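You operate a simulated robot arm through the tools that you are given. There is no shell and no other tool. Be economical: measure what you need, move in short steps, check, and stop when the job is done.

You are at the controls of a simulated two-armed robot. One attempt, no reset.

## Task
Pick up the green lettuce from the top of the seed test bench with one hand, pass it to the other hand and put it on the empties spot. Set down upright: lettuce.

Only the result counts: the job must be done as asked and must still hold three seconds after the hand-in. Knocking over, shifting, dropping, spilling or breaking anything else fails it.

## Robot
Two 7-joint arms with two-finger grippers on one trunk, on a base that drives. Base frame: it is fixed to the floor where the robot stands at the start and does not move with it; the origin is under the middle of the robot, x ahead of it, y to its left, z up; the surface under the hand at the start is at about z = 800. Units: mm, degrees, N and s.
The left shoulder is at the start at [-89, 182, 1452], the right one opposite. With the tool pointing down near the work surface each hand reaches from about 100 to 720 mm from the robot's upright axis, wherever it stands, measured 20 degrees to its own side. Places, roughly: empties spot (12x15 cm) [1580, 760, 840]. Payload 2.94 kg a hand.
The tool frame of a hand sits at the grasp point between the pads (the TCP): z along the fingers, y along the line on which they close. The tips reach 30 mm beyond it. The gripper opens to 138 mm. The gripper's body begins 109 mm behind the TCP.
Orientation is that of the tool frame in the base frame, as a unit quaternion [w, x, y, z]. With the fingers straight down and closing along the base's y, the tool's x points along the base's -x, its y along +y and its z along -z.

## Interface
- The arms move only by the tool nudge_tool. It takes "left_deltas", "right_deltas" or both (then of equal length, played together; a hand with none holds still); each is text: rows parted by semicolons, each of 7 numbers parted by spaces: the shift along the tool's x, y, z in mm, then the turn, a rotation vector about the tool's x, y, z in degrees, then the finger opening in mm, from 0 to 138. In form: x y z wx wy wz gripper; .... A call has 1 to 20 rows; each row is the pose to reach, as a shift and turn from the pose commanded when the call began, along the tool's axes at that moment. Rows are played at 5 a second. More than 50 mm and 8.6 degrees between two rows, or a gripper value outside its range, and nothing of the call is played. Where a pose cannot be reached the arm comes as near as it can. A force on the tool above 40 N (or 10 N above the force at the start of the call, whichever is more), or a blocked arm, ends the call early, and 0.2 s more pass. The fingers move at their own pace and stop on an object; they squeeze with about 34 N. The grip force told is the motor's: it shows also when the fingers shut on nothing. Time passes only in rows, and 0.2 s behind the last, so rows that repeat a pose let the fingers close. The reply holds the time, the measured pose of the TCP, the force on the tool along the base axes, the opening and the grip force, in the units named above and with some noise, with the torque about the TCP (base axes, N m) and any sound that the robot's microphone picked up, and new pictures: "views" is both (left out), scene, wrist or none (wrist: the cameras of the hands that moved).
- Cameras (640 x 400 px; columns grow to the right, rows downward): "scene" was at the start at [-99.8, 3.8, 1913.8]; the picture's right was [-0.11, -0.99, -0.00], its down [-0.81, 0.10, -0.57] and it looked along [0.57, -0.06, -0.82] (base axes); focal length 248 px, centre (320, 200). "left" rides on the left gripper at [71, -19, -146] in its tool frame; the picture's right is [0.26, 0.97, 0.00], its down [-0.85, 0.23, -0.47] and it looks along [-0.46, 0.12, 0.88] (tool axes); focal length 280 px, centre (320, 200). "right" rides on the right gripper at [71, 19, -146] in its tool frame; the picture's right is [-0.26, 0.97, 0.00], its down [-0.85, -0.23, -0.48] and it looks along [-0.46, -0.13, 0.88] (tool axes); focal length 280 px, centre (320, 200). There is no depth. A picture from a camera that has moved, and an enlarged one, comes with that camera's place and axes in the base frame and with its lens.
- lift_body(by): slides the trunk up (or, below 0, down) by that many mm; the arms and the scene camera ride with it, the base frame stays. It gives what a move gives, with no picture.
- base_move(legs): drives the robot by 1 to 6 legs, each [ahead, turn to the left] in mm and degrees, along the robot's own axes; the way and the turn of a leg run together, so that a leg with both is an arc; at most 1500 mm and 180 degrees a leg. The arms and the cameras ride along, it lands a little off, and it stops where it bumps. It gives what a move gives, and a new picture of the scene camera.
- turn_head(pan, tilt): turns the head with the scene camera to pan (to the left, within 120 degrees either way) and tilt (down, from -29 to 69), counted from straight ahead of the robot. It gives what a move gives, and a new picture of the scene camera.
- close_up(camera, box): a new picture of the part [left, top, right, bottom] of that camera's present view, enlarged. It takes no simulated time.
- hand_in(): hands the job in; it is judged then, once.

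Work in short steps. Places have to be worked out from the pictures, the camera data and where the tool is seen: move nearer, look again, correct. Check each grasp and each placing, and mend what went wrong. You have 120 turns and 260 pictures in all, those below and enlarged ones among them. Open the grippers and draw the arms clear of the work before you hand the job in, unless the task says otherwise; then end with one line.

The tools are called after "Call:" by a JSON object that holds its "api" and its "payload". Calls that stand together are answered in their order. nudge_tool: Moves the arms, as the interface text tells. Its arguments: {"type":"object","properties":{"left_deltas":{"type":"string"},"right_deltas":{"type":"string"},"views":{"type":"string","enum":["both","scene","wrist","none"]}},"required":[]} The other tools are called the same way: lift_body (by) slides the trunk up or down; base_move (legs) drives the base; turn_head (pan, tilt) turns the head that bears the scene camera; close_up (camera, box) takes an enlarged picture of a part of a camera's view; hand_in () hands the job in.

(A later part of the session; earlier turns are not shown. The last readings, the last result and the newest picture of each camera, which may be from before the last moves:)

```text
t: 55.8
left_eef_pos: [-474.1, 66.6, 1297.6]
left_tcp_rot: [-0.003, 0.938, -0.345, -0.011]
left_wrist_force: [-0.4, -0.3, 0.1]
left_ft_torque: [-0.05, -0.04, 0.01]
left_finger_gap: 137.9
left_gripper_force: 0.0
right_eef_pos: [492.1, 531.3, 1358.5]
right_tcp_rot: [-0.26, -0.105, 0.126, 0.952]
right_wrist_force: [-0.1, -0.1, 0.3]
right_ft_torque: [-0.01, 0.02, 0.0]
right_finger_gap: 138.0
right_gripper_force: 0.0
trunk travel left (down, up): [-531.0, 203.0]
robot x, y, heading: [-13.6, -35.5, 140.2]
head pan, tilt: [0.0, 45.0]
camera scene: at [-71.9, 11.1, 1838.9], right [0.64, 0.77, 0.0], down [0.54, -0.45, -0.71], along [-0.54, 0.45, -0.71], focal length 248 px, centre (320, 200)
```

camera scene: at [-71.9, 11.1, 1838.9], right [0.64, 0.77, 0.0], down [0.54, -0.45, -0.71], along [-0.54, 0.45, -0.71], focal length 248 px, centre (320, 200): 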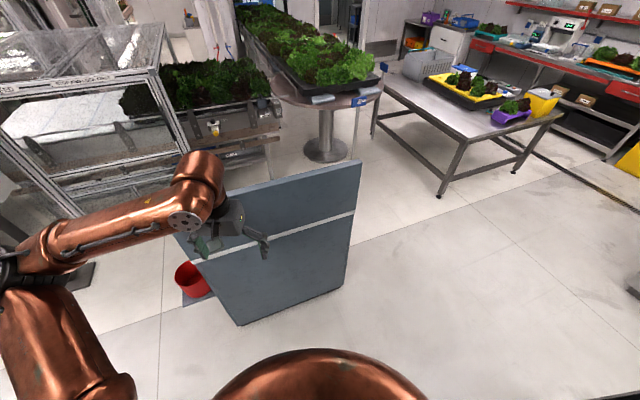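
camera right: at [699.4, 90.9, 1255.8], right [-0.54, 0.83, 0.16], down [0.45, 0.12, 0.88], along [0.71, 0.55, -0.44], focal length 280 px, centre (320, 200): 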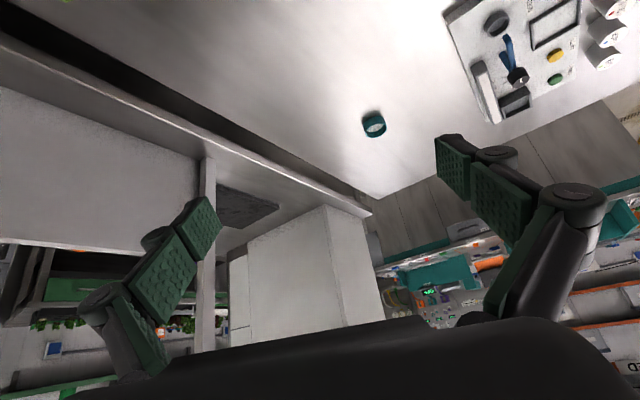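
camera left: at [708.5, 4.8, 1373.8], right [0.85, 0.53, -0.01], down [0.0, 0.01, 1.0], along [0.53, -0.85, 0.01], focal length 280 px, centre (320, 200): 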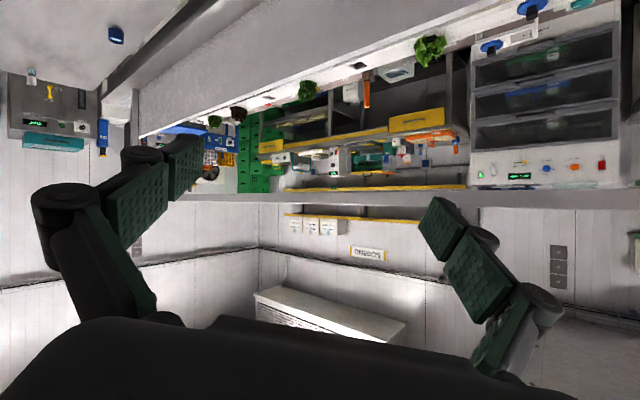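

Left hand now points down in front. I swing the right arm on round to the front.

Call:
{"api": "nudge_tool", "payload": {"right_deltas": "14 -41 14 -0.6 1.3 4.3 138;31 -80 29 -1.2 2.6 8.5 138;51 -118 43 -1.8 4 12.8 138;75 -154 58 -2.4 5.3 17 138;102 -188 72 -3 6.6 21.3 138;131 -220 86 -3.6 7.9 25.6 138;163 -249 99 -4.2 9.2 29.8 138;198 -276 112 -4.8 10.6 34.1 138;234 -300 125 -5.3 11.9 38.3 138;272 -321 137 -5.9 13.2 42.6 138;313 -339 148 -6.5 14.5 46.9 138;354 -355 158 -7.1 15.8 51.1 138;397 -366 168 -7.7 17.2 55.4 138;441 -374 177 -8.3 18.5 59.6 138", "views": "none"}}

Call:
{"api": "turn_head", "payload": {"pan": -30, "tilt": 50}}

```text
t: 58.8
left_eef_pos: [-475.3, 65.7, 1297.2]
left_tcp_rot: [-0.003, 0.939, -0.344, -0.011]
left_wrist_force: [-1.0, -1.1, -0.9]
left_ft_torque: [0.0, -0.02, 0.01]
left_finger_gap: 138.1
left_gripper_force: 0.0
right_eef_pos: [-101.6, 642.9, 1358.0]
right_tcp_rot: [0.719, 0.156, -0.054, -0.675]
right_wrist_force: [-0.7, 0.8, 0.1]
right_ft_torque: [-0.03, 0.03, 0.0]
right_finger_gap: 138.1
right_gripper_force: 0.0
trunk travel left (down, up): [-531.0, 203.0]
robot x, y, heading: [-14.0, -42.0, 140.2]
head pan, tilt: [0.0, 45.0]
```

```text
t: 59.8
left_eef_pos: [-473.4, 65.7, 1298.0]
left_tcp_rot: [-0.003, 0.939, -0.344, -0.011]
left_wrist_force: [-0.6, 0.5, 1.1]
left_ft_torque: [0.0, -0.01, -0.02]
left_finger_gap: 138.2
left_gripper_force: 0.0
right_eef_pos: [-101.2, 642.4, 1357.8]
right_tcp_rot: [0.719, 0.155, -0.054, -0.675]
right_wrist_force: [-0.1, 0.2, 0.1]
right_ft_torque: [0.05, -0.01, -0.01]
right_finger_gap: 137.7
right_gripper_force: 0.0
trunk travel left (down, up): [-531.0, 203.0]
robot x, y, heading: [-15.1, -40.5, 139.9]
head pan, tilt: [-30.0, 50.0]
camera scene: at [-35.3, 29.7, 1832.1], right [0.94, 0.34, 0.0], down [0.26, -0.72, -0.64], along [-0.22, 0.6, -0.77], focal length 248 px, centre (320, 200)
```

scene: 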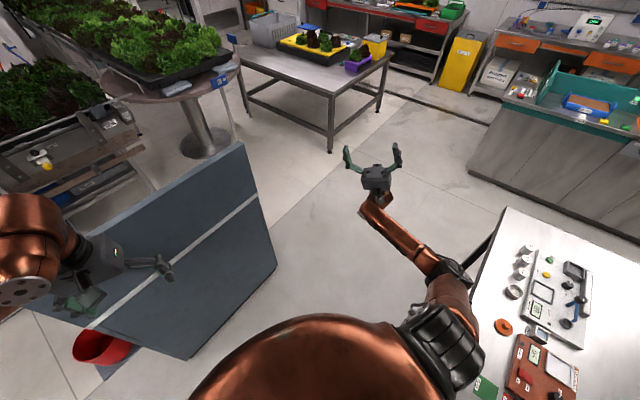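

Right arm is in front with the hand up. I roll it over to point down while drawing it inward.

Call:
{"api": "nudge_tool", "payload": {"right_deltas": "11 -7 1 7.43 3.2 0 138;22 -14 1 14.86 6.4 0 138;33 -21 2 22.3 9.6 0 138;44 -28 3 29.7 12.8 0 138;55 -35 3 37.1 16 0 138;66 -41 4 44.6 19.2 0 138;77 -48 5 52 22.4 0 138;88 -55 5 59.4 25.6 0 138;99 -62 6 66.9 28.8 0 138;110 -69 7 74.3 32 0 138;121 -76 7 81.7 35.2 0 138;132 -83 8 89.2 38.4 0 138;143 -90 8 96.6 41.6 0 138;154 -97 9 104 44.8 0 138;165 -104 10 111.4 48 0 138;176 -110 10 118.9 51.2 0 138;187 -117 11 126.3 54.4 0 138;198 -124 12 133.7 57.6 0 138;209 -131 12 141.2 60.8 0 138;220 -138 13 148.6 64 0 138", "views": "scene"}}

```text
t: 64.0
left_eef_pos: [-471.7, 66.8, 1299.1]
left_tcp_rot: [-0.003, 0.939, -0.345, -0.012]
left_wrist_force: [-0.2, 0.1, 0.4]
left_ft_torque: [-0.07, 0.02, 0.0]
left_finger_gap: 138.3
left_gripper_force: 0.1
right_eef_pos: [-96.8, 545.8, 1281.1]
right_tcp_rot: [0.04, 0.951, -0.306, -0.023]
right_wrist_force: [0.2, -0.1, 0.9]
right_ft_torque: [-0.02, 0.02, -0.01]
right_finger_gap: 138.2
right_gripper_force: 0.0
right hand out of reach, approached as far as the arm can: row 17, 18, 19, 20
trunk travel left (down, up): [-531.0, 203.0]
robot x, y, heading: [-15.3, -37.6, 140.2]
head pan, tilt: [-30.0, 50.0]
camera scene: at [-33.7, 30.8, 1832.0], right [0.94, 0.34, 0.0], down [0.26, -0.72, -0.64], along [-0.22, 0.6, -0.77], focal length 248 px, centre (320, 200)
```

scene: 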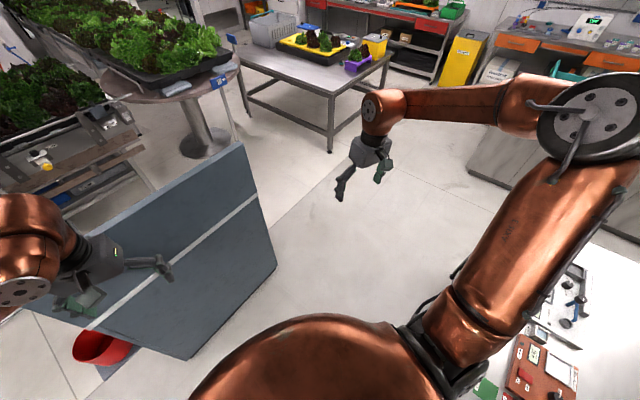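

Both arms are now in a clean posture and the robot is steady. I raise the trunk a bit for clearance, then drive off and turn to face the bench square on.

Call:
{"api": "lift_body", "payload": {"by": 90}}

Call:
{"api": "base_move", "payload": {"legs": [[0, -22], [410, 0]]}}

```text
t: 65.2
left_eef_pos: [-473.2, 65.7, 1388.0]
left_tcp_rot: [-0.002, 0.939, -0.345, -0.011]
left_wrist_force: [0.2, 0.1, -0.2]
left_ft_torque: [0.0, -0.03, 0.0]
left_finger_gap: 138.0
left_gripper_force: 0.1
right_eef_pos: [-97.1, 545.2, 1370.8]
right_tcp_rot: [0.04, 0.951, -0.305, -0.024]
right_wrist_force: [-0.8, 0.4, -0.7]
right_ft_torque: [-0.01, 0.01, 0.0]
right_finger_gap: 138.2
right_gripper_force: 0.0
trunk travel left (down, up): [-621.0, 113.0]
robot x, y, heading: [-14.5, -39.4, 139.9]
head pan, tilt: [-30.0, 50.0]
```

```text
t: 68.9
left_eef_pos: [-595.2, 593.9, 1390.0]
left_tcp_rot: [-0.004, 0.856, -0.517, -0.011]
left_wrist_force: [0.2, -0.1, -0.1]
left_ft_torque: [0.0, 0.0, 0.02]
left_finger_gap: 138.1
left_gripper_force: 0.0
right_eef_pos: [-66.1, 898.5, 1370.7]
right_tcp_rot: [0.035, 0.875, -0.481, -0.031]
right_wrist_force: [-0.5, -0.3, 0.4]
right_ft_torque: [0.03, 0.02, -0.01]
right_finger_gap: 137.7
right_gripper_force: 0.0
trunk travel left (down, up): [-621.0, 113.0]
robot x, y, heading: [-211.2, 323.2, 118.1]
head pan, tilt: [-30.0, 50.0]
camera scene: at [-199.1, 389.2, 1922.0], right [1.0, -0.03, 0.0], down [-0.03, -0.77, -0.64], along [0.02, 0.64, -0.77], focal length 248 px, centre (320, 200)
```

scene: 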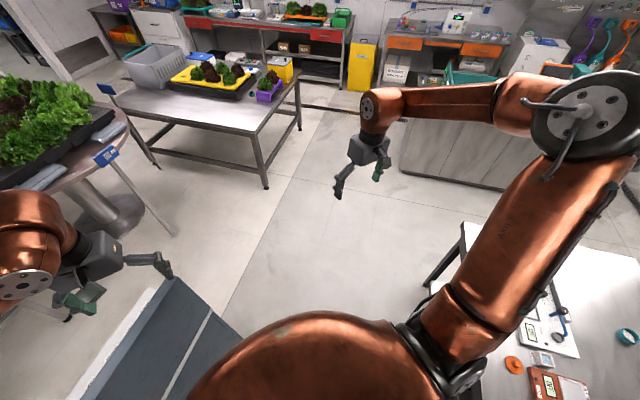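

Driving works well. Now I turn right to face the bench.

Call:
{"api": "base_move", "payload": {"legs": [[0, -135]]}}

Call:
{"api": "turn_head", "payload": {"pan": 20, "tilt": 38}}

```text
t: 74.9
left_eef_pos: [255.0, 408.8, 1389.7]
left_tcp_rot: [0.011, 0.152, 0.988, 0.0]
left_wrist_force: [0.0, 0.5, -0.5]
left_ft_torque: [-0.01, -0.01, -0.02]
left_finger_gap: 138.1
left_gripper_force: 0.0
right_eef_pos: [96.6, -179.2, 1371.9]
right_tcp_rot: [0.016, 0.111, 0.993, 0.044]
right_wrist_force: [0.1, -0.3, 0.2]
right_ft_torque: [-0.01, 0.03, 0.0]
right_finger_gap: 138.0
right_gripper_force: 0.1
trunk travel left (down, up): [-621.0, 113.0]
robot x, y, heading: [-207.7, 326.2, -16.8]
head pan, tilt: [-30.0, 50.0]
camera scene: at [-173.9, 276.3, 1922.0], right [-0.73, -0.68, 0.0], down [-0.52, 0.56, -0.64], along [0.44, -0.47, -0.77], focal length 248 px, centre (320, 200)
```

scene: 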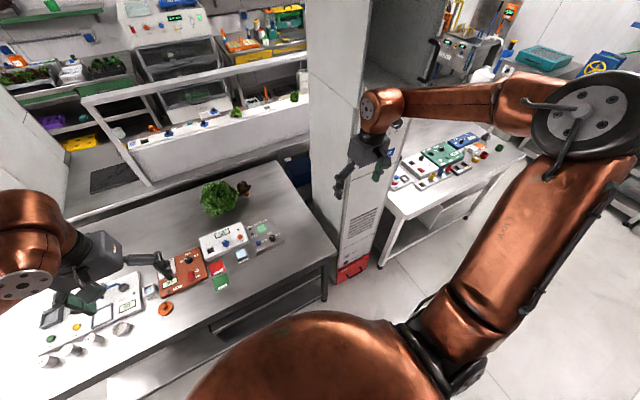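

```text
t: 76.1
left_eef_pos: [255.4, 408.0, 1389.5]
left_tcp_rot: [0.012, 0.151, 0.988, 0.0]
left_wrist_force: [-0.2, -0.1, 0.1]
left_ft_torque: [0.01, -0.01, 0.01]
left_finger_gap: 138.1
left_gripper_force: 0.0
right_eef_pos: [95.8, -179.4, 1371.1]
right_tcp_rot: [0.016, 0.111, 0.993, 0.043]
right_wrist_force: [0.7, 0.3, -0.4]
right_ft_torque: [-0.02, 0.0, -0.01]
right_finger_gap: 138.1
right_gripper_force: 0.0
trunk travel left (down, up): [-621.0, 113.0]
robot x, y, heading: [-209.8, 325.5, -17.0]
head pan, tilt: [20.0, 38.0]
camera scene: at [-140.2, 337.0, 1939.1], right [0.05, -1.0, 0.0], down [-0.62, -0.03, -0.79], along [0.79, 0.04, -0.62], focal length 248 px, centre (320, 200)
```

scene: 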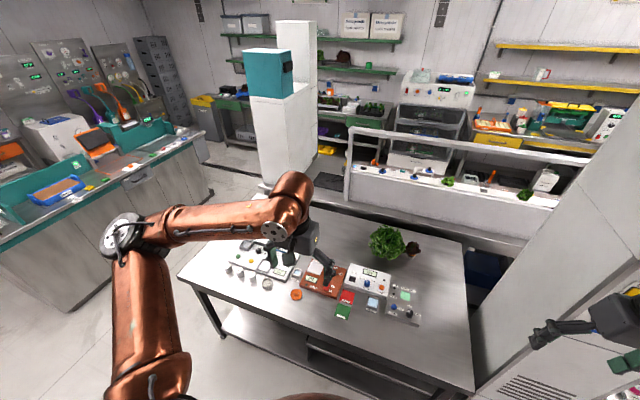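

Call:
{"api": "close_up", "payload": {"camera": "scene", "box": [340, 200, 460, 275]}}

Call:
{"api": "close_up", "payload": {"camera": "scene", "box": [220, 20, 380, 220]}}

```text
5.33 times, centred on (400, 238) of scene
camera zoom: at [-140.2, 337.0, 1939.1], right [0.05, -1.0, 0.0], down [-0.62, -0.03, -0.79], along [0.79, 0.04, -0.62], focal length 1323 px, centre (-107, 0)
```

zoom: 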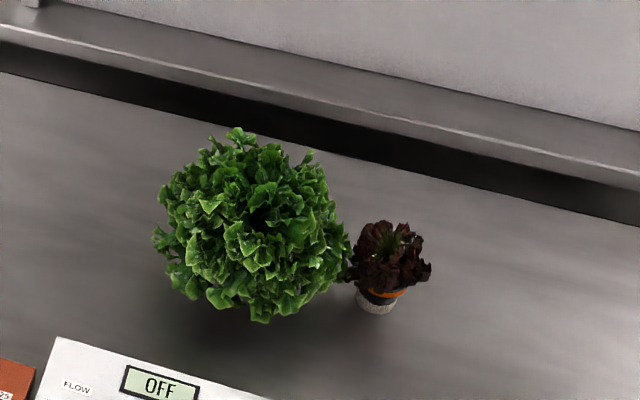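

```text
2.00 times, centred on (300, 120) of scene
camera zoom: at [-140.2, 337.0, 1939.1], right [0.05, -1.0, 0.0], down [-0.62, -0.03, -0.79], along [0.79, 0.04, -0.62], focal length 496 px, centre (360, 360)
```

zoom: 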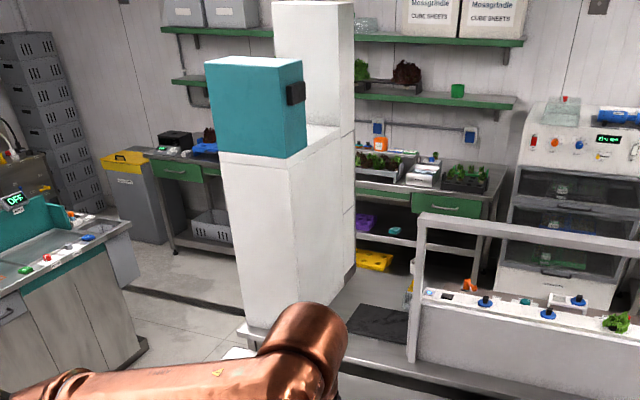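

Lettuce is at about (836, 10), ~200 mm wide, with the red one 135 mm beyond in -y. I drive up to the bench.

Call:
{"api": "base_move", "payload": {"legs": [[300, 0]]}}

Call:
{"api": "turn_head", "payload": {"pan": 0, "tilt": 48}}

```text
t: 77.6
left_eef_pos: [419.7, 358.1, 1388.4]
left_tcp_rot: [0.011, 0.153, 0.988, -0.002]
left_wrist_force: [-0.1, -0.9, -0.1]
left_ft_torque: [0.0, -0.02, -0.02]
left_finger_gap: 138.3
left_gripper_force: 0.0
right_eef_pos: [256.5, -220.3, 1371.9]
right_tcp_rot: [0.012, 0.107, 0.993, 0.046]
right_wrist_force: [0.0, -0.1, 0.1]
right_ft_torque: [0.01, -0.03, 0.04]
right_finger_gap: 137.8
right_gripper_force: 0.1
trunk travel left (down, up): [-621.0, 113.0]
robot x, y, heading: [-39.9, 273.5, -17.2]
head pan, tilt: [20.0, 38.0]
stopped in leg 1: the robot was blocked; the commanded pose is now the measured one
camera scene: at [25.0, 292.3, 1939.1], right [0.05, -1.0, 0.0], down [-0.61, -0.03, -0.79], along [0.79, 0.04, -0.61], focal length 248 px, centre (320, 200)
```

scene: 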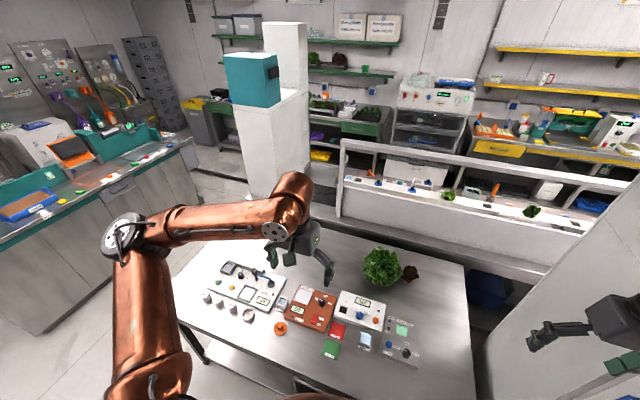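

```text
t: 78.4
left_eef_pos: [421.9, 360.2, 1388.0]
left_tcp_rot: [0.01, 0.154, 0.988, -0.002]
left_wrist_force: [-0.1, -0.4, -0.2]
left_ft_torque: [0.01, 0.0, -0.02]
left_finger_gap: 138.2
left_gripper_force: 0.0
right_eef_pos: [257.2, -221.9, 1371.4]
right_tcp_rot: [0.013, 0.109, 0.993, 0.045]
right_wrist_force: [-0.4, 0.8, -0.2]
right_ft_torque: [0.01, 0.03, 0.01]
right_finger_gap: 138.1
right_gripper_force: 0.1
trunk travel left (down, up): [-621.0, 113.0]
robot x, y, heading: [-43.9, 275.3, -17.2]
head pan, tilt: [0.0, 48.0]
camera scene: at [15.2, 267.0, 1924.8], right [-0.3, -0.96, 0.0], down [-0.71, 0.22, -0.67], along [0.64, -0.2, -0.74], focal length 248 px, centre (320, 200)
```

scene: 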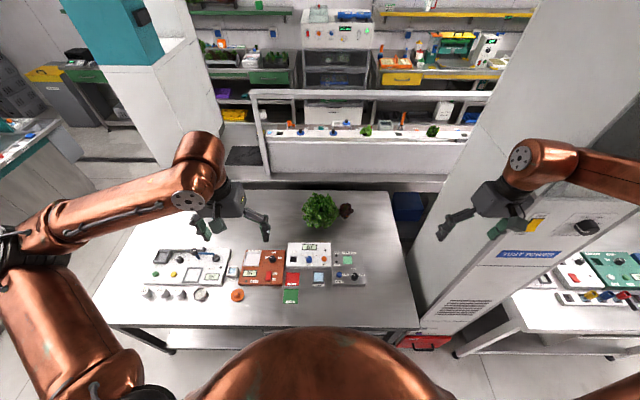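

The base is stopped by the bench (lettuce ~916 mm from my axis), so I'll reach in with the left hand pointing forward and the trunk lowered. First back off slightly, aim the left shoulder at the lettuce and lower.

Call:
{"api": "base_move", "payload": {"legs": [[-50, 0], [0, -11], [45, 0]]}}

Call:
{"api": "lift_body", "payload": {"by": -330}}

```text
t: 80.6
left_eef_pos: [413.7, 264.0, 1391.7]
left_tcp_rot: [0.015, 0.248, 0.969, -0.004]
left_wrist_force: [-2.0, 0.2, 0.6]
left_ft_torque: [-0.11, -0.14, -0.03]
left_finger_gap: 138.3
left_gripper_force: 0.1
right_eef_pos: [140.5, -276.4, 1371.8]
right_tcp_rot: [0.02, 0.204, 0.978, 0.044]
right_wrist_force: [-1.7, 0.8, 0.4]
right_ft_torque: [-0.07, -0.16, -0.02]
right_finger_gap: 137.9
right_gripper_force: 0.0
trunk travel left (down, up): [-621.0, 113.0]
robot x, y, heading: [-47.8, 270.1, -28.0]
head pan, tilt: [0.0, 48.0]
camera scene: at [-7.4, 247.6, 1925.1], right [-0.47, -0.88, 0.0], down [-0.65, 0.35, -0.67], along [0.59, -0.32, -0.74], focal length 248 px, centre (320, 200)
```

scene: 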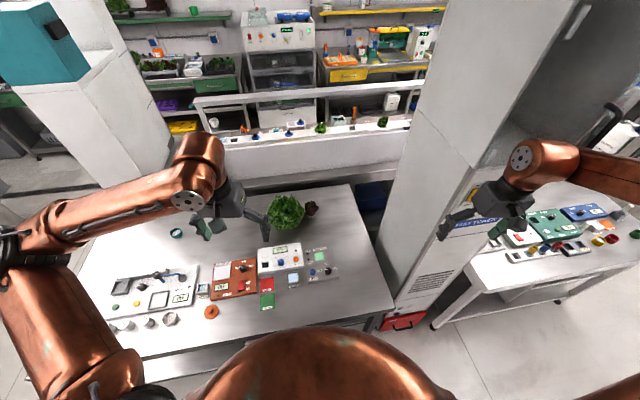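

```text
t: 83.8
left_eef_pos: [420.5, 258.9, 1060.2]
left_tcp_rot: [0.011, 0.247, 0.969, -0.002]
left_wrist_force: [0.1, -0.5, -0.8]
left_ft_torque: [-0.02, -0.03, -0.04]
left_finger_gap: 137.9
left_gripper_force: 0.0
right_eef_pos: [147.9, -278.9, 1039.0]
right_tcp_rot: [0.016, 0.204, 0.978, 0.045]
right_wrist_force: [-0.5, -0.4, 0.6]
right_ft_torque: [-0.02, 0.0, -0.01]
right_finger_gap: 137.9
right_gripper_force: 0.1
trunk travel left (down, up): [-291.0, 443.0]
robot x, y, heading: [-47.3, 269.2, -28.4]
head pan, tilt: [0.0, 48.0]
```

Shoulder is now ~1130 high. I pitch the left hand forward by 75° and come a bit nearer to look at the lettuce from the side.

Call:
{"api": "nudge_tool", "payload": {"left_deltas": "-10 -2 6 0 -7.5 0 138;-20 -3 12 0 -15 0 138;-30 -5 18 0 -22.5 0 138;-40 -6 24 0 -30 0 138;-50 -8 30 0 -37.5 0 138;-60 -9 36 0 -45 0 138;-70 -11 42 0 -52.5 0 138;-80 -12 48 0 -60 0 138;-90 -14 54 0 -67.5 0 138;-100 -15 60 0 -75 0 138;-100 -15 60 0 -75 0 138", "views": "both"}}

```text
t: 85.9
left_eef_pos: [613.6, 334.2, 1196.6]
left_tcp_rot: [0.689, 0.166, 0.691, 0.143]
left_wrist_force: [1.3, -1.0, 0.1]
left_ft_torque: [-0.01, 0.05, -0.01]
left_finger_gap: 137.8
left_gripper_force: 0.1
left hand out of reach, approached as far as the arm can: row 2, 3, 4, 5, 6, 7, 8, 9, 10
right_eef_pos: [134.8, -282.1, 1045.9]
right_tcp_rot: [0.025, 0.205, 0.977, 0.047]
right_wrist_force: [-0.6, 0.8, -0.3]
right_ft_torque: [-0.11, -0.01, -0.02]
right_finger_gap: 137.8
right_gripper_force: 0.0
trunk travel left (down, up): [-291.0, 443.0]
robot x, y, heading: [-50.4, 268.5, -27.9]
head pan, tilt: [0.0, 48.0]
stopped in row 10 (left hand): the arm was blocked; the commanded pose is now the measured one
camera scene: at [65.1, 183.3, 1598.6], right [-0.47, -0.88, -0.01], down [-0.65, 0.35, -0.68], along [0.6, -0.31, -0.74], focal length 248 px, centre (320, 200)
camera left: at [468.0, 351.5, 1126.0], right [0.03, 0.98, 0.17], down [-0.47, -0.14, 0.87], along [0.88, -0.11, 0.46], focal length 280 px, centre (320, 200)
```

scene: 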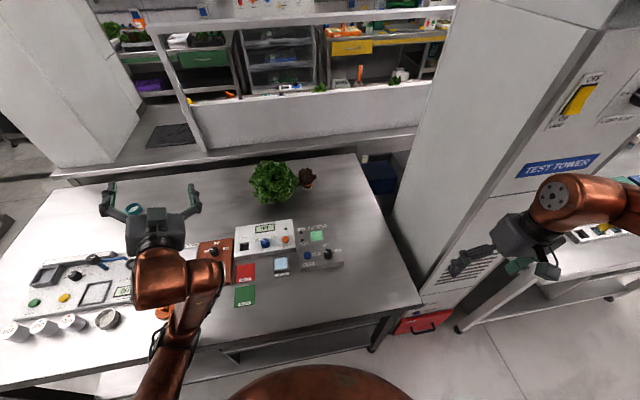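
left: 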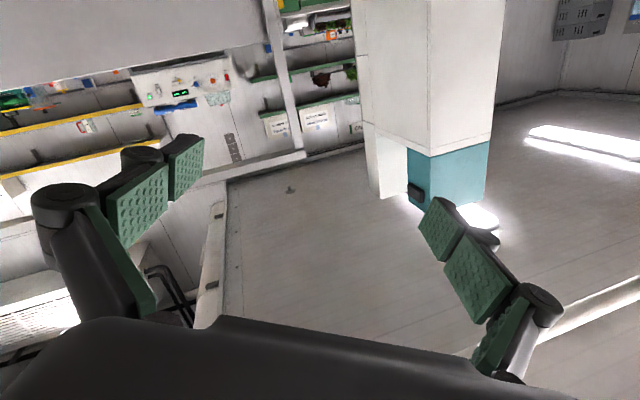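

The arm re-configured with the forearm low and the hand level. Everything on the bench stands. I now bring the hand level, aimed at the lettuce, lower and on its line.

Call:
{"api": "nudge_tool", "payload": {"left_deltas": "14 -27 -4 2.6 -0.6 -2.5 138;27 -54 -7 5.2 -1.3 -4.9 138;41 -80 -11 7.8 -1.9 -7.4 138;54 -107 -15 10.4 -2.6 -9.8 138;68 -134 -18 13 -3.2 -12.3 138;82 -161 -22 15.6 -3.8 -14.8 138;95 -188 -26 18.2 -4.5 -17.2 138;109 -214 -30 20.8 -5.1 -19.7 138;122 -241 -33 23.4 -5.8 -22.1 138;136 -268 -37 26 -6.4 -24.6 138;136 -268 -37 26 -6.4 -24.6 138", "views": "both"}}

```text
t: 86.3
left_eef_pos: [620.0, 372.8, 1246.2]
left_tcp_rot: [0.727, 0.166, 0.622, 0.239]
left_wrist_force: [0.6, -1.3, 0.2]
left_ft_torque: [-0.01, 0.0, 0.18]
left_finger_gap: 138.0
left_gripper_force: 0.0
right_eef_pos: [144.7, -282.5, 1040.0]
right_tcp_rot: [0.018, 0.204, 0.978, 0.048]
right_wrist_force: [0.8, -0.3, 0.5]
right_ft_torque: [-0.04, 0.06, -0.01]
right_finger_gap: 138.1
right_gripper_force: 0.1
trunk travel left (down, up): [-291.0, 443.0]
robot x, y, heading: [-47.2, 271.9, -28.1]
head pan, tilt: [0.0, 48.0]
stopped in row 2 (left hand): the arm was blocked; the commanded pose is now the measured one
camera scene: at [62.6, 175.2, 1597.5], right [-0.47, -0.88, -0.02], down [-0.64, 0.36, -0.68], along [0.61, -0.3, -0.74], focal length 248 px, centre (320, 200)
camera left: at [487.0, 386.4, 1152.6], right [-0.11, 0.95, 0.3], down [-0.6, -0.3, 0.74], along [0.8, -0.1, 0.6], focal length 280 px, centre (320, 200)
```

scene: 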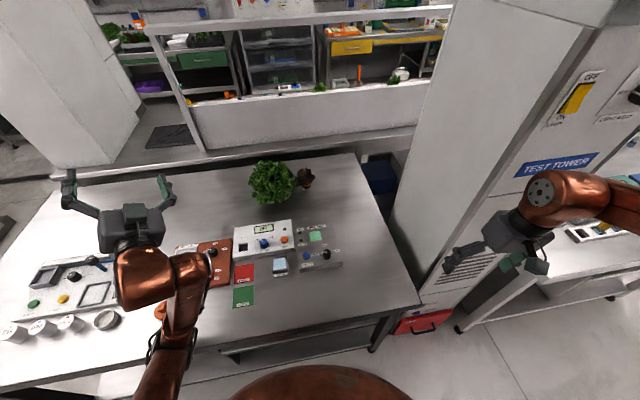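
left: 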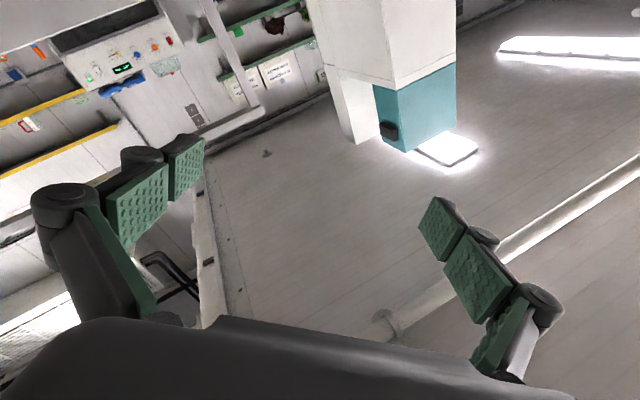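

The arm is still in motion from the reconfiguration; I let it come to rest before commanding again.

Call:
{"api": "turn_head", "payload": {"pan": 10, "tilt": 50}}

Call:
{"api": "turn_head", "payload": {"pan": 0, "tilt": -20}}

Call:
{"api": "turn_head", "payload": {"pan": 10, "tilt": 50}}

```text
t: 87.0
left_eef_pos: [619.0, 373.4, 1231.9]
left_tcp_rot: [0.722, 0.165, 0.631, 0.231]
left_wrist_force: [0.5, 0.6, 0.5]
left_ft_torque: [-0.04, 0.04, -0.05]
left_finger_gap: 137.7
left_gripper_force: 0.0
right_eef_pos: [143.6, -275.2, 1034.8]
right_tcp_rot: [0.025, 0.189, 0.979, 0.069]
right_wrist_force: [-0.6, 0.8, 0.4]
right_ft_torque: [-0.03, 0.01, -0.01]
right_finger_gap: 137.7
right_gripper_force: 0.1
trunk travel left (down, up): [-291.0, 443.0]
robot x, y, heading: [-51.5, 269.4, -27.9]
head pan, tilt: [10.0, 50.0]
camera scene: at [56.4, 152.1, 1594.2], right [-0.31, -0.95, -0.04], down [-0.71, 0.26, -0.65], along [0.63, -0.17, -0.76], focal length 248 px, centre (320, 200)
```

scene: 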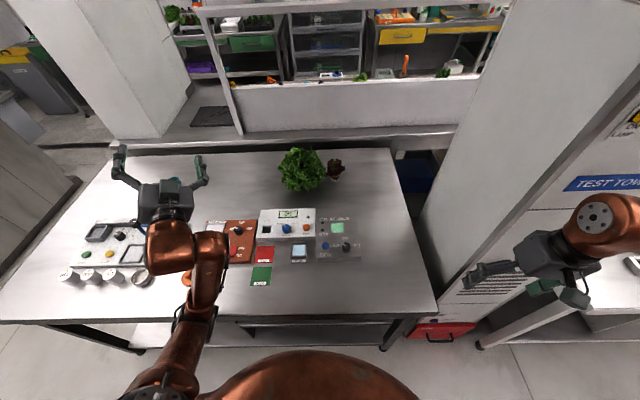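

```text
t: 88.4
left_eef_pos: [621.5, 377.3, 1233.1]
left_tcp_rot: [0.722, 0.166, 0.631, 0.231]
left_wrist_force: [-0.1, 0.0, 0.2]
left_ft_torque: [-0.03, 0.03, 0.02]
left_finger_gap: 137.7
left_gripper_force: 0.2
right_eef_pos: [144.5, -279.5, 1036.3]
right_tcp_rot: [0.022, 0.188, 0.98, 0.065]
right_wrist_force: [-0.2, 0.5, 0.5]
right_ft_torque: [-0.04, 0.02, 0.0]
right_finger_gap: 138.0
right_gripper_force: 0.0
trunk travel left (down, up): [-291.0, 443.0]
robot x, y, heading: [-47.8, 268.5, -27.9]
head pan, tilt: [0.0, -20.0]
camera scene: at [50.3, 138.2, 1701.5], right [-0.47, -0.88, -0.04], down [0.32, -0.13, -0.94], along [0.82, -0.45, 0.35], focal length 248 px, centre (320, 200)
```

scene: 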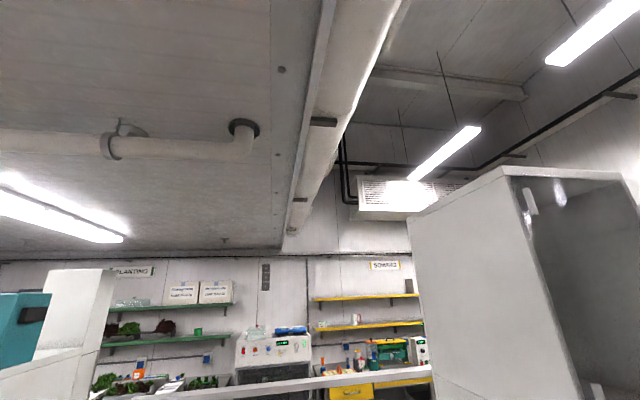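

```text
t: 89.8
left_eef_pos: [622.4, 377.3, 1233.6]
left_tcp_rot: [0.722, 0.166, 0.631, 0.23]
left_wrist_force: [0.4, 0.3, 0.6]
left_ft_torque: [-0.03, 0.0, -0.01]
left_finger_gap: 138.2
left_gripper_force: 0.0
right_eef_pos: [144.5, -276.9, 1037.8]
right_tcp_rot: [0.023, 0.188, 0.98, 0.066]
right_wrist_force: [0.2, 0.2, 0.0]
right_ft_torque: [0.0, -0.02, -0.02]
right_finger_gap: 137.9
right_gripper_force: 0.0
trunk travel left (down, up): [-291.0, 443.0]
robot x, y, heading: [-48.4, 267.2, -28.1]
head pan, tilt: [10.0, 50.0]
camera scene: at [58.8, 154.6, 1595.1], right [-0.31, -0.95, -0.04], down [-0.71, 0.26, -0.65], along [0.63, -0.17, -0.76], focal length 248 px, centre (320, 200)
```

scene: 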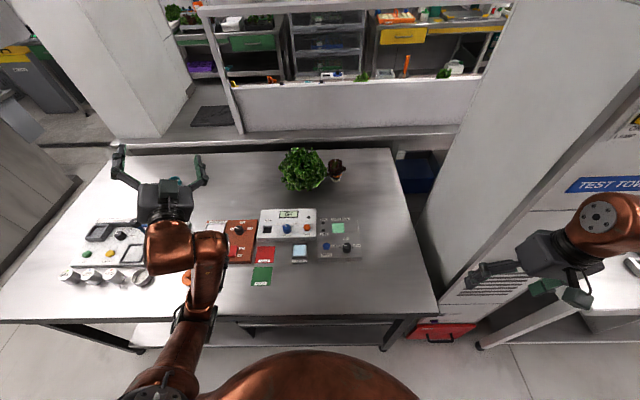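

The body rests slightly leaned: the left forearm apparently presses on the bench edge. I raise the trunk to free it.

Call:
{"api": "lift_body", "payload": {"by": 200}}

Call:
{"api": "turn_head", "payload": {"pan": 20, "tilt": 50}}

```text
t: 92.0
left_eef_pos: [631.1, 370.9, 1425.8]
left_tcp_rot: [0.719, 0.168, 0.634, 0.229]
left_wrist_force: [-1.0, -0.7, 0.3]
left_ft_torque: [0.01, 0.03, 0.12]
left_finger_gap: 137.9
left_gripper_force: 0.1
right_eef_pos: [121.4, -267.8, 1280.8]
right_tcp_rot: [0.068, 0.197, 0.977, 0.036]
right_wrist_force: [-0.6, -0.7, -0.3]
right_ft_torque: [0.16, -0.1, 0.05]
right_finger_gap: 138.2
right_gripper_force: 0.1
trunk travel left (down, up): [-491.0, 243.0]
robot x, y, heading: [-47.8, 267.1, -27.9]
head pan, tilt: [10.0, 50.0]
```

```text
t: 92.7
left_eef_pos: [635.1, 379.1, 1424.6]
left_tcp_rot: [0.718, 0.168, 0.636, 0.228]
left_wrist_force: [0.4, 1.1, -0.2]
left_ft_torque: [0.01, -0.04, -0.04]
left_finger_gap: 138.0
left_gripper_force: 0.0
right_eef_pos: [124.6, -260.4, 1285.4]
right_tcp_rot: [0.068, 0.196, 0.978, 0.032]
right_wrist_force: [0.1, 0.4, -0.1]
right_ft_torque: [-0.04, 0.04, 0.02]
right_finger_gap: 138.1
right_gripper_force: 0.0
trunk travel left (down, up): [-491.0, 243.0]
robot x, y, heading: [-44.8, 263.7, -28.0]
head pan, tilt: [20.0, 50.0]
camera scene: at [25.4, 261.1, 1792.1], right [-0.14, -0.99, 0.0], down [-0.76, 0.11, -0.64], along [0.64, -0.09, -0.77], focal length 248 px, centre (320, 200)
```

scene: 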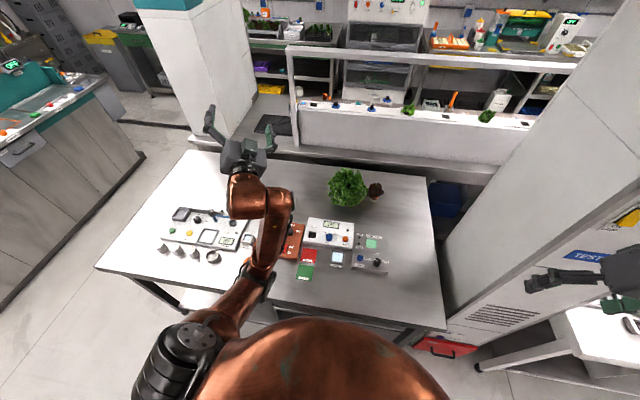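

Upright and free again. From rest, I bring the left hand in line with the lettuce, pitched ~35° down, at z≈1100.

Call:
{"api": "nudge_tool", "payload": {"left_deltas": "12 -31 -8 3.4 2.7 -1.9 138;23 -61 -16 6.9 5.3 -3.8 138;35 -92 -24 10.3 8 -5.7 138;46 -123 -33 13.8 10.6 -7.6 138;58 -154 -41 17.2 13.3 -9.5 138;70 -184 -49 20.7 15.9 -11.4 138;81 -215 -57 24.1 18.6 -13.2 138;93 -246 -65 27.5 21.2 -15.1 138;104 -277 -73 31 23.9 -17 138;116 -307 -82 34.4 26.5 -18.9 138;127 -338 -90 37.9 29.2 -20.8 138;139 -369 -98 41.3 31.8 -22.7 138;139 -369 -98 41.3 31.8 -22.7 138", "views": "both"}}

```text
t: 95.7
left_eef_pos: [628.7, 181.0, 1122.2]
left_tcp_rot: [0.482, 0.216, 0.847, -0.053]
left_wrist_force: [0.3, -0.4, -0.7]
left_ft_torque: [0.01, 0.02, -0.02]
left_finger_gap: 138.3
left_gripper_force: 0.1
right_eef_pos: [124.9, -262.1, 1284.0]
right_tcp_rot: [0.067, 0.196, 0.978, 0.033]
right_wrist_force: [0.4, -0.2, -0.5]
right_ft_torque: [-0.02, 0.03, 0.01]
right_finger_gap: 138.1
right_gripper_force: 0.1
trunk travel left (down, up): [-491.0, 243.0]
robot x, y, heading: [-44.9, 267.9, -28.1]
head pan, tilt: [20.0, 50.0]
stopped in row 13 (left hand): the arm was blocked; the commanded pose is now the measured one
camera scene: at [24.9, 259.6, 1792.1], right [-0.14, -0.99, 0.0], down [-0.76, 0.11, -0.64], along [0.64, -0.09, -0.77], focal length 248 px, centre (320, 200)
camera left: at [474.2, 229.4, 1138.5], right [0.29, 0.95, -0.11], down [0.09, 0.08, 0.99], along [0.95, -0.3, -0.06], focal length 280 px, centre (320, 200)
```

scene: 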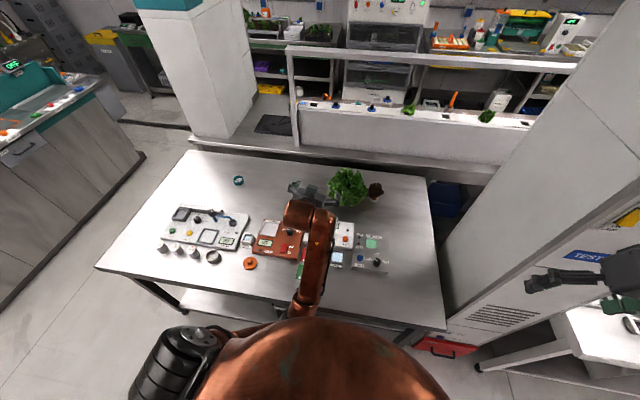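
left: 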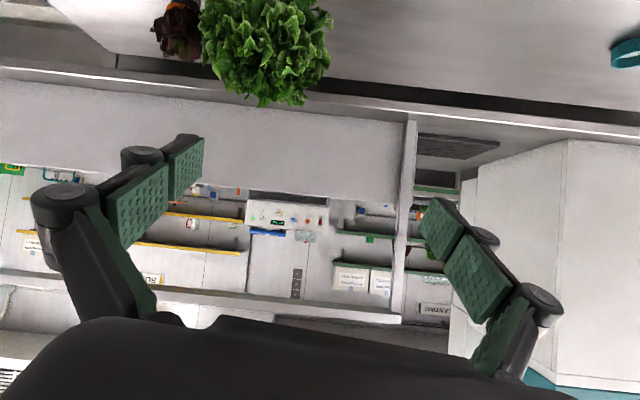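

I pitch the hand further down in place so its camera can see the lettuce's base.

Call:
{"api": "nudge_tool", "payload": {"left_deltas": "-5 0 -10 0 7 0 138;-10 0 -20 0 14 0 138;-15 0 -30 0 21 0 138;-20 0 -40 0 27 0 138;-20 0 -40 0 27 0 138", "views": "both"}}

```text
t: 96.9
left_eef_pos: [604.1, 185.5, 1158.4]
left_tcp_rot: [0.268, 0.224, 0.937, -0.005]
left_wrist_force: [0.9, 0.6, -0.5]
left_ft_torque: [-0.02, -0.01, -0.03]
left_finger_gap: 138.1
left_gripper_force: 0.0
right_eef_pos: [125.2, -261.2, 1284.7]
right_tcp_rot: [0.067, 0.197, 0.978, 0.032]
right_wrist_force: [-0.2, 0.3, 0.2]
right_ft_torque: [-0.07, 0.04, -0.03]
right_finger_gap: 138.0
right_gripper_force: 0.0
trunk travel left (down, up): [-491.0, 243.0]
robot x, y, heading: [-48.9, 269.0, -28.0]
head pan, tilt: [20.0, 50.0]
camera scene: at [25.5, 261.3, 1792.1], right [-0.14, -0.99, 0.0], down [-0.76, 0.11, -0.64], along [0.64, -0.09, -0.77], focal length 248 px, centre (320, 200)
camera left: at [470.0, 216.7, 1245.9], right [0.21, 0.98, -0.02], down [0.5, -0.09, 0.86], along [0.84, -0.19, -0.51], focal length 280 px, centre (320, 200)
```

scene: 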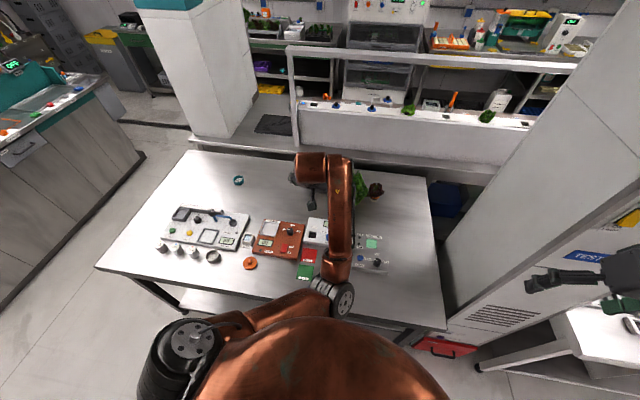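
left: 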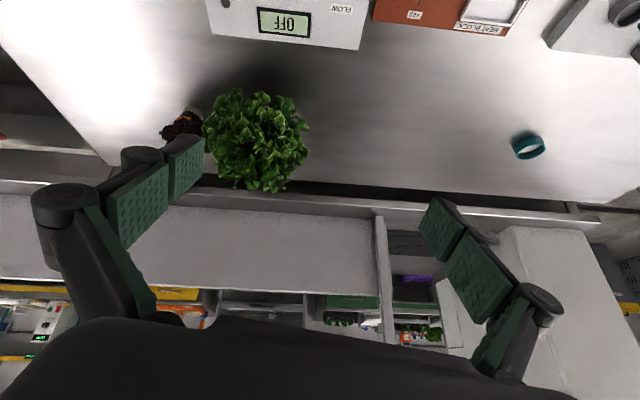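

Call:
{"api": "close_up", "payload": {"camera": "left", "box": [130, 50, 370, 200]}}

```text
2.67 times, centred on (250, 125) of left
camera zoom: at [470.0, 216.7, 1245.9], right [0.21, 0.98, -0.02], down [0.5, -0.09, 0.86], along [0.84, -0.19, -0.51], focal length 748 px, centre (507, 400)
```

zoom: 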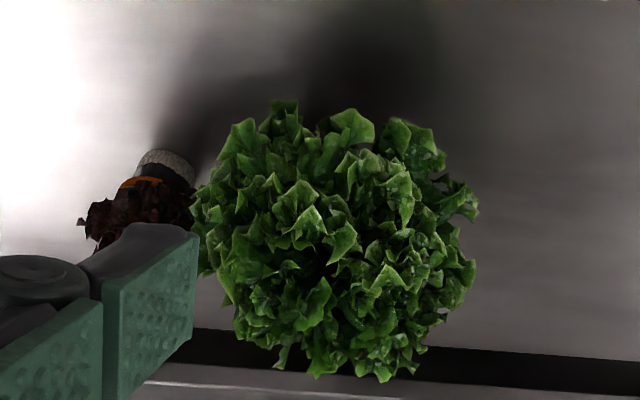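

Triangulated lettuce centre ≈ (830, 12, 885), ~200 mm ball standing on the bench. I move to a pre-grasp in front of it: level-ish hand pitched 33° down.

Call:
{"api": "nudge_tool", "payload": {"left_deltas": "-1 -9 28 0.8 -3.3 -0.3 138;-2 -17 57 1.7 -6.7 -0.6 138;-3 -26 85 2.5 -10 -0.9 138;-4 -35 114 3.3 -13.3 -1.2 138;-5 -43 142 4.1 -16.6 -1.5 138;-6 -52 170 5 -20 -1.8 138;-7 -60 199 5.8 -23.3 -2.1 138;-8 -69 227 6.6 -26.6 -2.4 138;-8 -69 227 6.6 -26.6 -2.4 138", "views": "both"}}

```text
t: 99.1
left_eef_pos: [732.0, 127.9, 990.7]
left_tcp_rot: [0.492, 0.212, 0.84, -0.078]
left_wrist_force: [1.1, -0.4, -0.1]
left_ft_torque: [0.01, 0.0, 0.01]
left_finger_gap: 138.0
left_gripper_force: 0.0
right_eef_pos: [125.5, -261.7, 1283.5]
right_tcp_rot: [0.067, 0.196, 0.978, 0.033]
right_wrist_force: [0.3, -0.8, -0.1]
right_ft_torque: [-0.01, 0.02, -0.01]
right_finger_gap: 137.9
right_gripper_force: 0.1
trunk travel left (down, up): [-491.0, 243.0]
robot x, y, heading: [-46.8, 268.4, -28.0]
head pan, tilt: [20.0, 50.0]
stopped in row 9 (left hand): the arm was blocked; the commanded pose is now the measured one
camera scene: at [24.8, 259.3, 1792.1], right [-0.14, -0.99, 0.0], down [-0.76, 0.11, -0.64], along [0.64, -0.09, -0.77], focal length 248 px, centre (320, 200)
camera left: at [579.0, 179.1, 1000.5], right [0.31, 0.94, -0.15], down [0.08, 0.13, 0.99], along [0.95, -0.32, -0.04], focal length 280 px, centre (320, 200)
```

scene: 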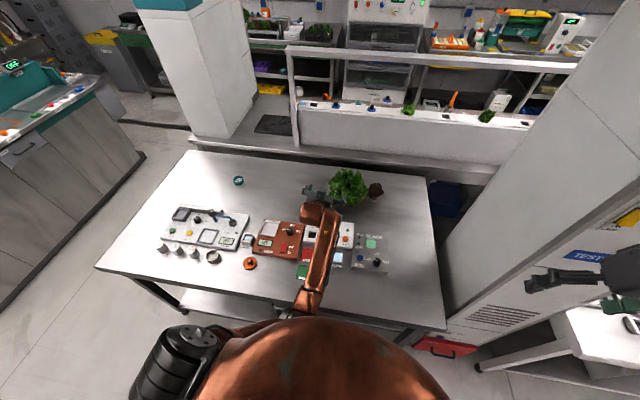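
left: 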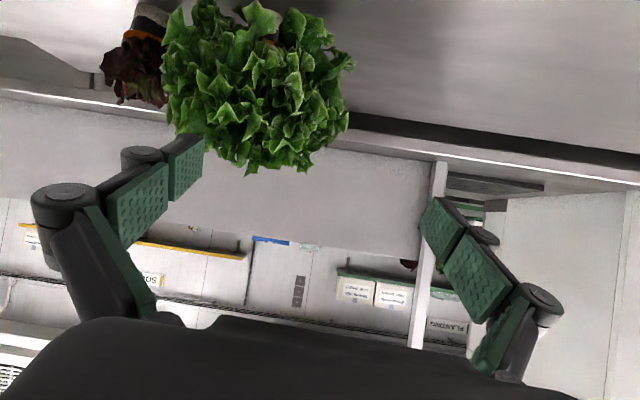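

Reaching further right gets blocked (upper arm near the belly). I retract, then turn the base 10° right so the lettuce lies more to my left.

Call:
{"api": "nudge_tool", "payload": {"left_deltas": "0 8 -35 0 0 0 138;0 16 -70 0 0 0 138;0 25 -105 0 0 0 138;0 35 -140 0 0 0 138;0 35 -140 0 0 0 138", "views": "none"}}

Call:
{"api": "base_move", "payload": {"legs": [[-30, 0], [0, -12], [20, 0]]}}

```text
t: 100.3
left_eef_pos: [647.4, 212.4, 1079.0]
left_tcp_rot: [0.506, 0.215, 0.832, -0.069]
left_wrist_force: [0.1, 0.2, 0.5]
left_ft_torque: [0.0, 0.0, 0.01]
left_finger_gap: 137.9
left_gripper_force: 0.2
right_eef_pos: [124.8, -262.6, 1283.1]
right_tcp_rot: [0.067, 0.196, 0.978, 0.033]
right_wrist_force: [0.8, 0.6, 0.0]
right_ft_torque: [0.01, 0.03, 0.03]
right_finger_gap: 138.1
right_gripper_force: 0.1
trunk travel left (down, up): [-491.0, 243.0]
robot x, y, heading: [-50.0, 263.4, -28.2]
head pan, tilt: [20.0, 50.0]
```

```text
t: 102.3
left_eef_pos: [606.9, 74.9, 1073.3]
left_tcp_rot: [0.493, 0.303, 0.807, -0.118]
left_wrist_force: [0.0, 0.7, 0.5]
left_ft_torque: [0.01, 0.0, -0.03]
left_finger_gap: 137.6
left_gripper_force: 0.0
right_eef_pos: [-2.8, -283.6, 1285.2]
right_tcp_rot: [0.072, 0.298, 0.951, 0.025]
right_wrist_force: [-0.5, -0.6, 0.5]
right_ft_torque: [-0.03, 0.0, -0.02]
right_finger_gap: 138.2
right_gripper_force: 0.0
trunk travel left (down, up): [-491.0, 243.0]
robot x, y, heading: [-57.8, 269.3, -40.0]
head pan, tilt: [20.0, 50.0]
camera scene: at [6.8, 248.4, 1792.4], right [-0.34, -0.94, 0.0], down [-0.72, 0.26, -0.64], along [0.6, -0.22, -0.77], focal length 248 px, centre (320, 200)
```

scene: 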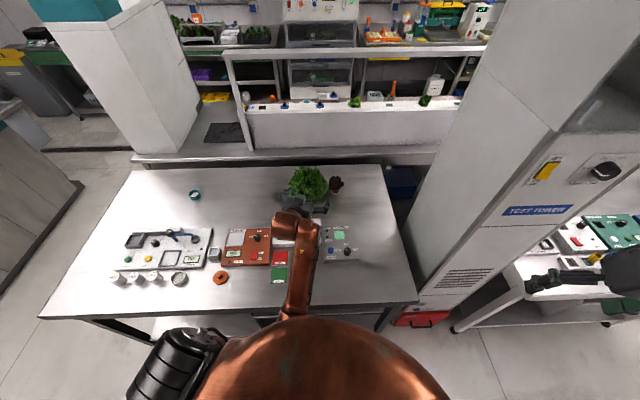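

Geometry is better now. I go to a pre-grasp 140 mm in front of the lettuce, on the shoulder–lettuce line.

Call:
{"api": "nudge_tool", "payload": {"left_deltas": "11 8 21 -1 0.7 -1.8 138;22 16 42 -2 1.4 -3.6 138;33 24 63 -3 2.2 -5.5 138;44 31 84 -4 2.9 -7.3 138;55 39 105 -5 3.6 -9.1 138;66 47 126 -6 4.3 -10.9 138;66 47 126 -6 4.3 -10.9 138", "views": "both"}}

```text
t: 103.9
left_eef_pos: [705.9, 73.3, 959.1]
left_tcp_rot: [0.463, 0.203, 0.856, -0.11]
left_wrist_force: [0.3, 0.1, 0.8]
left_ft_torque: [0.02, 0.0, -0.01]
left_finger_gap: 137.9
left_gripper_force: 0.1
right_eef_pos: [-1.5, -283.9, 1283.3]
right_tcp_rot: [0.071, 0.298, 0.952, 0.026]
right_wrist_force: [0.0, 0.9, -0.5]
right_ft_torque: [0.02, 0.0, -0.02]
right_finger_gap: 137.9
right_gripper_force: 0.1
trunk travel left (down, up): [-491.0, 243.0]
robot x, y, heading: [-59.6, 268.5, -39.8]
head pan, tilt: [20.0, 50.0]
camera scene: at [8.9, 245.4, 1792.2], right [-0.34, -0.94, 0.0], down [-0.72, 0.26, -0.64], along [0.6, -0.22, -0.77], focal length 248 px, centre (320, 200)
camera left: at [554.4, 127.5, 980.2], right [0.31, 0.93, -0.22], down [0.16, 0.18, 0.97], along [0.94, -0.33, -0.1], focal length 280 px, centre (320, 200)
```

scene: 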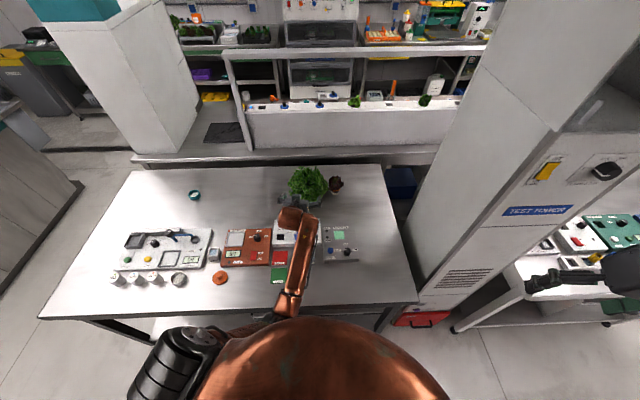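
left: 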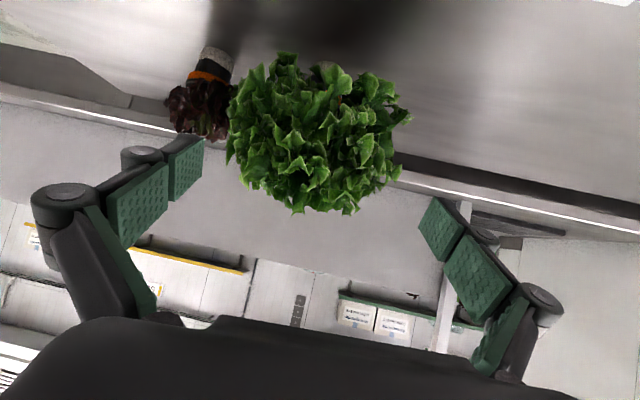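

Call:
{"api": "close_up", "payload": {"camera": "left", "box": [160, 20, 420, 220]}}

```text
2.00 times, centred on (290, 120) of left
camera zoom: at [554.4, 127.5, 980.2], right [0.31, 0.93, -0.22], down [0.16, 0.18, 0.97], along [0.94, -0.33, -0.1], focal length 561 px, centre (380, 360)
```

zoom: 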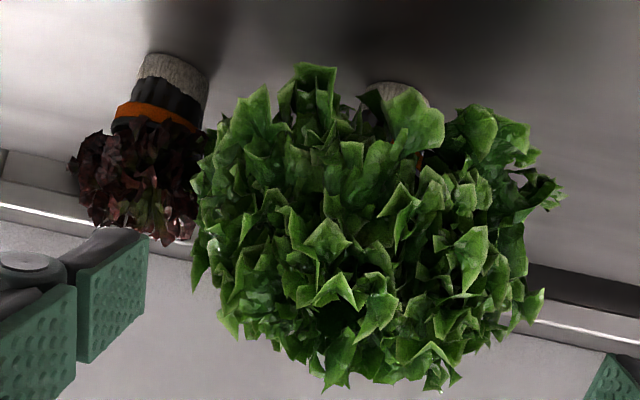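

The lettuce has a rockwool plug with a ring at its base, like the red one: plug at ≈ (824, 6), ~40 mm wide. I'll grip the plug with the hand pitched ~45°. Lower the trunk by 60 and set up.

Call:
{"api": "lift_body", "payload": {"by": -60}}

Call:
{"api": "nudge_tool", "payload": {"left_deltas": "-19 -2 2 0 4 0 138;-38 -5 3 0 8 0 138;-58 -7 5 0 12 0 138;-58 -7 5 0 12 0 138", "views": "wrist"}}

```text
t: 104.9
left_eef_pos: [706.2, 73.8, 898.7]
left_tcp_rot: [0.464, 0.204, 0.855, -0.11]
left_wrist_force: [-1.2, -0.2, 0.1]
left_ft_torque: [0.01, 0.0, -0.05]
left_finger_gap: 137.8
left_gripper_force: 0.1
right_eef_pos: [-0.1, -285.0, 1224.9]
right_tcp_rot: [0.072, 0.297, 0.952, 0.027]
right_wrist_force: [0.0, 0.1, 0.1]
right_ft_torque: [0.0, 0.01, -0.02]
right_finger_gap: 137.9
right_gripper_force: 0.1
trunk travel left (down, up): [-431.0, 303.0]
robot x, y, heading: [-59.5, 269.7, -40.1]
head pan, tilt: [20.0, 50.0]
```

```text
t: 105.9
left_eef_pos: [736.0, 51.0, 943.8]
left_tcp_rot: [0.372, 0.213, 0.899, -0.088]
left_wrist_force: [0.5, -0.1, -0.5]
left_ft_torque: [-0.03, 0.0, 0.0]
left_finger_gap: 138.1
left_gripper_force: 0.1
right_eef_pos: [-0.9, -283.6, 1223.5]
right_tcp_rot: [0.072, 0.297, 0.952, 0.026]
right_wrist_force: [-0.6, -0.1, 0.3]
right_ft_torque: [-0.02, 0.03, 0.02]
right_finger_gap: 138.1
right_gripper_force: 0.1
trunk travel left (down, up): [-431.0, 303.0]
robot x, y, heading: [-61.6, 268.9, -40.1]
head pan, tilt: [20.0, 50.0]
camera left: at [590.1, 101.9, 998.4], right [0.27, 0.95, -0.18], down [0.34, 0.09, 0.94], along [0.9, -0.31, -0.3], focal length 280 px, centre (320, 200)
```

left: 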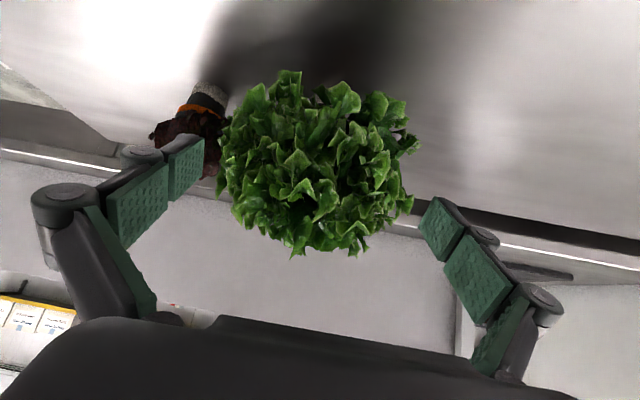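

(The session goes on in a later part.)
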